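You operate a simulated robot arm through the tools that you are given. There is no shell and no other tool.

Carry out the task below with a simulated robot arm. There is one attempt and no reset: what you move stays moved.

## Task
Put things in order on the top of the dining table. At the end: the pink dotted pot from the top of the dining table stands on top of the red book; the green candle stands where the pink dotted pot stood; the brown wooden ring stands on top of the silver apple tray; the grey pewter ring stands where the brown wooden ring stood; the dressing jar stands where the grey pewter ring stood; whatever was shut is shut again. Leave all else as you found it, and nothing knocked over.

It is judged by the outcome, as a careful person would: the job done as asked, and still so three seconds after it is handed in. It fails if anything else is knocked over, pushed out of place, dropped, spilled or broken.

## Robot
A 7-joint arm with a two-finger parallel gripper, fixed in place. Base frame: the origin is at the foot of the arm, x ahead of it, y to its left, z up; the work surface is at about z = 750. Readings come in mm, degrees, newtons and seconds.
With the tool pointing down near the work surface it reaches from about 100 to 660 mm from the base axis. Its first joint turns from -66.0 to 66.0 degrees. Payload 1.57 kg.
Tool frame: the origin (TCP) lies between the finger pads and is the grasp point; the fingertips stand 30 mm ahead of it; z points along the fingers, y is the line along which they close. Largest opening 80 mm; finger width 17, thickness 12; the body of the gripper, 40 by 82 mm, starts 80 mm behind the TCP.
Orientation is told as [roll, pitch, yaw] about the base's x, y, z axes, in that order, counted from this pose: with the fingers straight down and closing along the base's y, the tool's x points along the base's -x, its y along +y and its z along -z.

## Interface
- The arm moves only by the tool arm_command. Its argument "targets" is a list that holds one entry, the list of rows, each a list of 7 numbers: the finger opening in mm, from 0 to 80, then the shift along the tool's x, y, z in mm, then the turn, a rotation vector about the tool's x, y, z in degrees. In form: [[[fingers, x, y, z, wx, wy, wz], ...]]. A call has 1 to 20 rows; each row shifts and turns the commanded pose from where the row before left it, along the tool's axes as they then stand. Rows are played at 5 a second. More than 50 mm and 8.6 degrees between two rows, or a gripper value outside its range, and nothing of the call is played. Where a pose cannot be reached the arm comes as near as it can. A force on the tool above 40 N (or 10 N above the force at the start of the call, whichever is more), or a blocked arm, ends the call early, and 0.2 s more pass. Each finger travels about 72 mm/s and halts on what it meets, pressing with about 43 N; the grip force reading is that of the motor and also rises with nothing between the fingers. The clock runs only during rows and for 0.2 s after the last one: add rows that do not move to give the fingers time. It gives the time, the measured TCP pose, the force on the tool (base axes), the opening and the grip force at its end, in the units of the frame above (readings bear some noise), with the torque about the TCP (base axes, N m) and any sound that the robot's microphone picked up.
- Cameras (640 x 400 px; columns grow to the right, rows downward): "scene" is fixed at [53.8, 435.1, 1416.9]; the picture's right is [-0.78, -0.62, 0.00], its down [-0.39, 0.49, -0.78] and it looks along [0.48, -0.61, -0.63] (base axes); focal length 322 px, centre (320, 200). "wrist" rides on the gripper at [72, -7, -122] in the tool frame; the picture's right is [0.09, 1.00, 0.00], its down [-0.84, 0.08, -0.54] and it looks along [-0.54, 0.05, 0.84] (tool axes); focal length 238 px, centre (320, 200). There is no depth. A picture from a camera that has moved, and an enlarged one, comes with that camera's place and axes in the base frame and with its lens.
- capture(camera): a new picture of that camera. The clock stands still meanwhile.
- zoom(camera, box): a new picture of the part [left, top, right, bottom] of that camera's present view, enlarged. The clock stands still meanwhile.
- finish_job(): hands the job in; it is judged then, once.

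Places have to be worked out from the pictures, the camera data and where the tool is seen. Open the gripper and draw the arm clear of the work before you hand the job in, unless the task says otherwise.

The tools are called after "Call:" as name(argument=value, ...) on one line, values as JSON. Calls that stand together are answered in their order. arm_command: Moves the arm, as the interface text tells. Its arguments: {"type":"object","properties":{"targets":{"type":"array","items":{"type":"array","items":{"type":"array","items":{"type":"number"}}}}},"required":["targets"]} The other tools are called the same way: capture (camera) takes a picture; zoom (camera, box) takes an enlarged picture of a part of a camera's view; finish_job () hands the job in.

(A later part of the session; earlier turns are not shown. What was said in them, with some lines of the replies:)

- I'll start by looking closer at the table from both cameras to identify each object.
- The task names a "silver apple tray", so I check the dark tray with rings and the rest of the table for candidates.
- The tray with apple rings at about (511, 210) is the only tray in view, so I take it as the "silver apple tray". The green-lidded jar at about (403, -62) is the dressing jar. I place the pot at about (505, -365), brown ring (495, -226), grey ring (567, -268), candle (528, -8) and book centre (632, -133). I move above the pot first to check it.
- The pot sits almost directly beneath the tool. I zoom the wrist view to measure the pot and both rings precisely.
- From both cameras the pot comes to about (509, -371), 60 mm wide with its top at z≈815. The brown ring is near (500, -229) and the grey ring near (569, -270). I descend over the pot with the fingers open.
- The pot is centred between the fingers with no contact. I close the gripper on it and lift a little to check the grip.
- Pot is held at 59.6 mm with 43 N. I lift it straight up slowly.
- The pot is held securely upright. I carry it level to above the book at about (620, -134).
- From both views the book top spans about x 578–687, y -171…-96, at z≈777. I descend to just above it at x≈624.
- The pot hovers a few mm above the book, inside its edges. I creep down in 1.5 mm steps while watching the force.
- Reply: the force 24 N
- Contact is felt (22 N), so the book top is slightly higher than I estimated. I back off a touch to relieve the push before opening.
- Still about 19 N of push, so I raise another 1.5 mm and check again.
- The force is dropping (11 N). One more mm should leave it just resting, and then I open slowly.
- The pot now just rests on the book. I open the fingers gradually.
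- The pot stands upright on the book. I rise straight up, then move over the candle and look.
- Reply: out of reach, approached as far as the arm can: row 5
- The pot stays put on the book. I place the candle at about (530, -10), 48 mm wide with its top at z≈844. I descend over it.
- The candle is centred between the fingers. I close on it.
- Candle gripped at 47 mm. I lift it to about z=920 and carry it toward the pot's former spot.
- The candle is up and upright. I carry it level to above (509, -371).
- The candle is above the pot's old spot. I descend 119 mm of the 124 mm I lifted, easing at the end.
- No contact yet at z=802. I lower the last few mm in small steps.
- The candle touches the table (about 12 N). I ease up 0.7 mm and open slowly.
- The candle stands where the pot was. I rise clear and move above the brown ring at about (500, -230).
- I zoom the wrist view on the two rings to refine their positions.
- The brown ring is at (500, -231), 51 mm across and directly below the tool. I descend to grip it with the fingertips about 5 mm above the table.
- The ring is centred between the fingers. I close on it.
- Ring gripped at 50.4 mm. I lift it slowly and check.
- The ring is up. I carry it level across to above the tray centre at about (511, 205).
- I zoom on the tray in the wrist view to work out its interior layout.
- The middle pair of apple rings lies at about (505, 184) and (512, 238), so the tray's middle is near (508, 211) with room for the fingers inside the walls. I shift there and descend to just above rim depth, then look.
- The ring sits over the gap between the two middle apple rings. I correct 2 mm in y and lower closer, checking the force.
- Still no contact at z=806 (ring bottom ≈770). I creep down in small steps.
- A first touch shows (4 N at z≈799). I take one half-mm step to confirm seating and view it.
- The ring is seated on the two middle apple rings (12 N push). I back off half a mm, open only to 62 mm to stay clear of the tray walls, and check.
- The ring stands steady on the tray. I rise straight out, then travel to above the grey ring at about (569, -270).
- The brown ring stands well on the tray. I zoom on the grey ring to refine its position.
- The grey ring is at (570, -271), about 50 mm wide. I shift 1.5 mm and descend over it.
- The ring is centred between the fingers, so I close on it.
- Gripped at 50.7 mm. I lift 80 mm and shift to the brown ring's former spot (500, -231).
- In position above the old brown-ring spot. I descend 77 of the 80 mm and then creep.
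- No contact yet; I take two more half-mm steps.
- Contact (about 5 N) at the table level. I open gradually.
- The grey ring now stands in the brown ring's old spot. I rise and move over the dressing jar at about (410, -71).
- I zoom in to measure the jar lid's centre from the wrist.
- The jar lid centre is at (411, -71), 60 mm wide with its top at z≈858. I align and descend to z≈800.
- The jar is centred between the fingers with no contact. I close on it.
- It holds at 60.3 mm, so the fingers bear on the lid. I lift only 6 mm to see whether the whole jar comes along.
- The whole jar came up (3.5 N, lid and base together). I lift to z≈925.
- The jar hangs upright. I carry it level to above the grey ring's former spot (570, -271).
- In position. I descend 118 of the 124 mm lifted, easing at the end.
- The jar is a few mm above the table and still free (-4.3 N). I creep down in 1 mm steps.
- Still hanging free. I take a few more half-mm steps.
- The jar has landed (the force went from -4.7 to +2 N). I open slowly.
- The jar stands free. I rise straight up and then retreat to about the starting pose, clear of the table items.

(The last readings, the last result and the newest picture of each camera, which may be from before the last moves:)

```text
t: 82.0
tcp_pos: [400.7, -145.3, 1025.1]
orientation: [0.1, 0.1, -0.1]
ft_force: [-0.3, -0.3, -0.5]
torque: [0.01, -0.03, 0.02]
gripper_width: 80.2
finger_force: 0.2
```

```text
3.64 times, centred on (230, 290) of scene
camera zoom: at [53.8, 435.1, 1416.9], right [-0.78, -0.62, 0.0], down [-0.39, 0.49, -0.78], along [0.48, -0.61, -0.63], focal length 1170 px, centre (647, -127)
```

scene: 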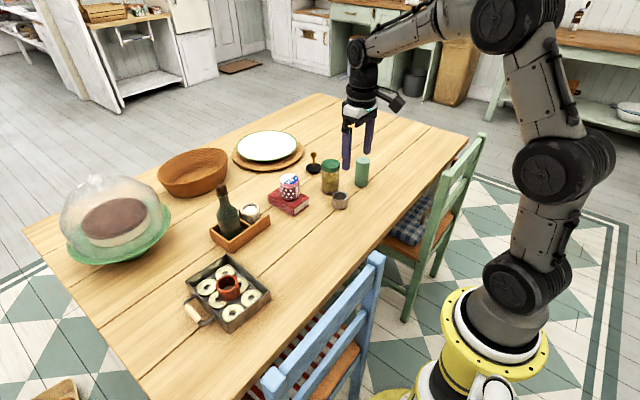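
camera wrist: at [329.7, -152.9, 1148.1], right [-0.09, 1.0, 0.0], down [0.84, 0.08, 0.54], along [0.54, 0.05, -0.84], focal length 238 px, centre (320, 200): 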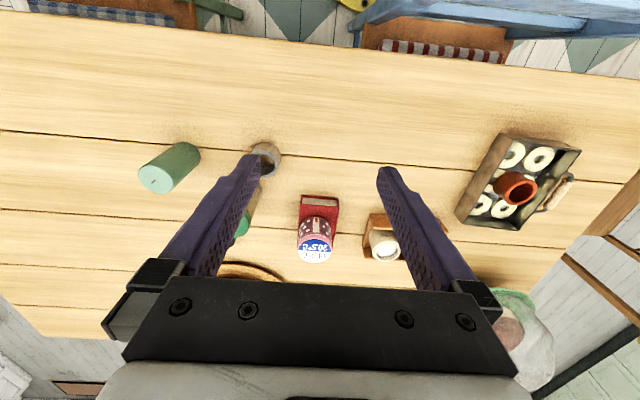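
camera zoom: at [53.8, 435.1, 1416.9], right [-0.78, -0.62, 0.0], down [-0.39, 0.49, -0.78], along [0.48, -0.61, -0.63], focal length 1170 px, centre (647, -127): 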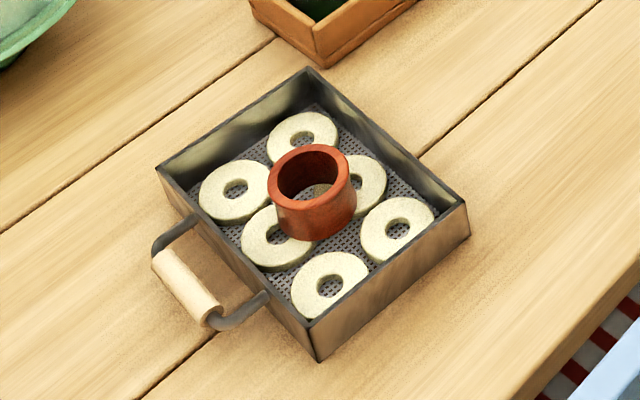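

Everything looks in place. I repeat two of my initial views to confirm the book and tray haven't shifted.

Call:
zoom(camera="scene", box=[260, 140, 400, 228])

Call:
zoom(camera="scene", box=[170, 245, 290, 345])

```text
4.55 times, centred on (330, 184) of scene
camera zoom: at [53.8, 435.1, 1416.9], right [-0.78, -0.62, 0.0], down [-0.39, 0.49, -0.78], along [0.48, -0.61, -0.63], focal length 1463 px, centre (274, 273)
```

zoom: 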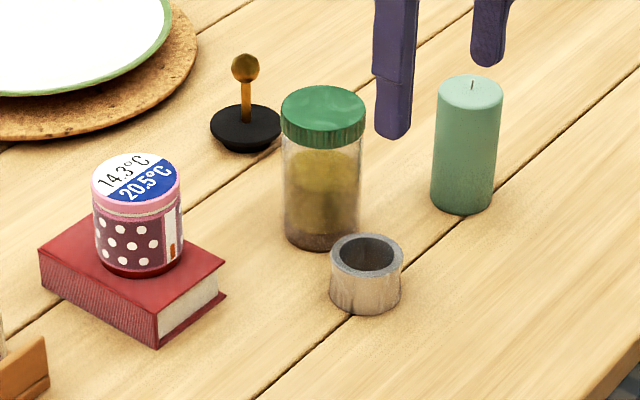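

```text
4.00 times, centred on (230, 295) of scene
camera zoom: at [53.8, 435.1, 1416.9], right [-0.78, -0.62, 0.0], down [-0.39, 0.49, -0.78], along [0.48, -0.61, -0.63], focal length 1287 px, centre (680, -180)
```

zoom: 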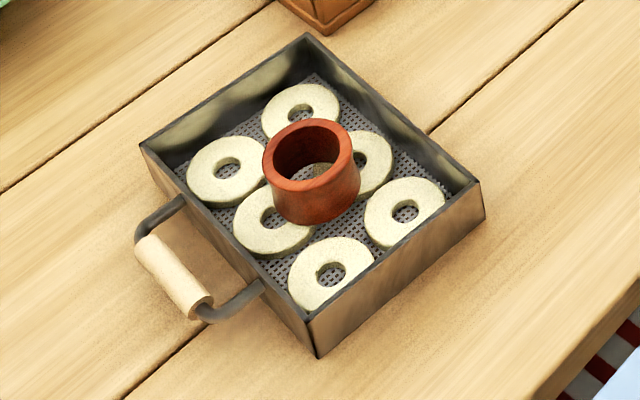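

The book and tray are in exactly the same pixels as before, and all five objects stand upright in their assigned places. The arm is clear and the gripper is open, so I hand the job in.

Call:
finish_job()

```text
The job is handed in.
```

All five items are in their new places on the dining table, and I handed the job in. I don't have the judge's verdict.

- **Pink dotted pot:** it stands on top of the red book.
- **Green candle:** it stands where the pot was.
- **Brown wooden ring:** it stands in the middle of the tray, resting on two of the apple rings.
- **Grey pewter ring:** it stands where the brown ring was.
- **Dressing jar:** it stands where the grey ring was. I lifted it by its lid, and the lid stayed on.

I made two identifications from the pictures. I took the dark metal tray holding apple rings as the "silver apple tray", since it was the only tray I could see. I took the green-lidded jar as the dressing jar.

In the final pictures nothing was knocked over, and the book and tray had not shifted. I opened nothing, so there was nothing to shut again. The gripper is open and the arm is back near its starting position, clear of the table.
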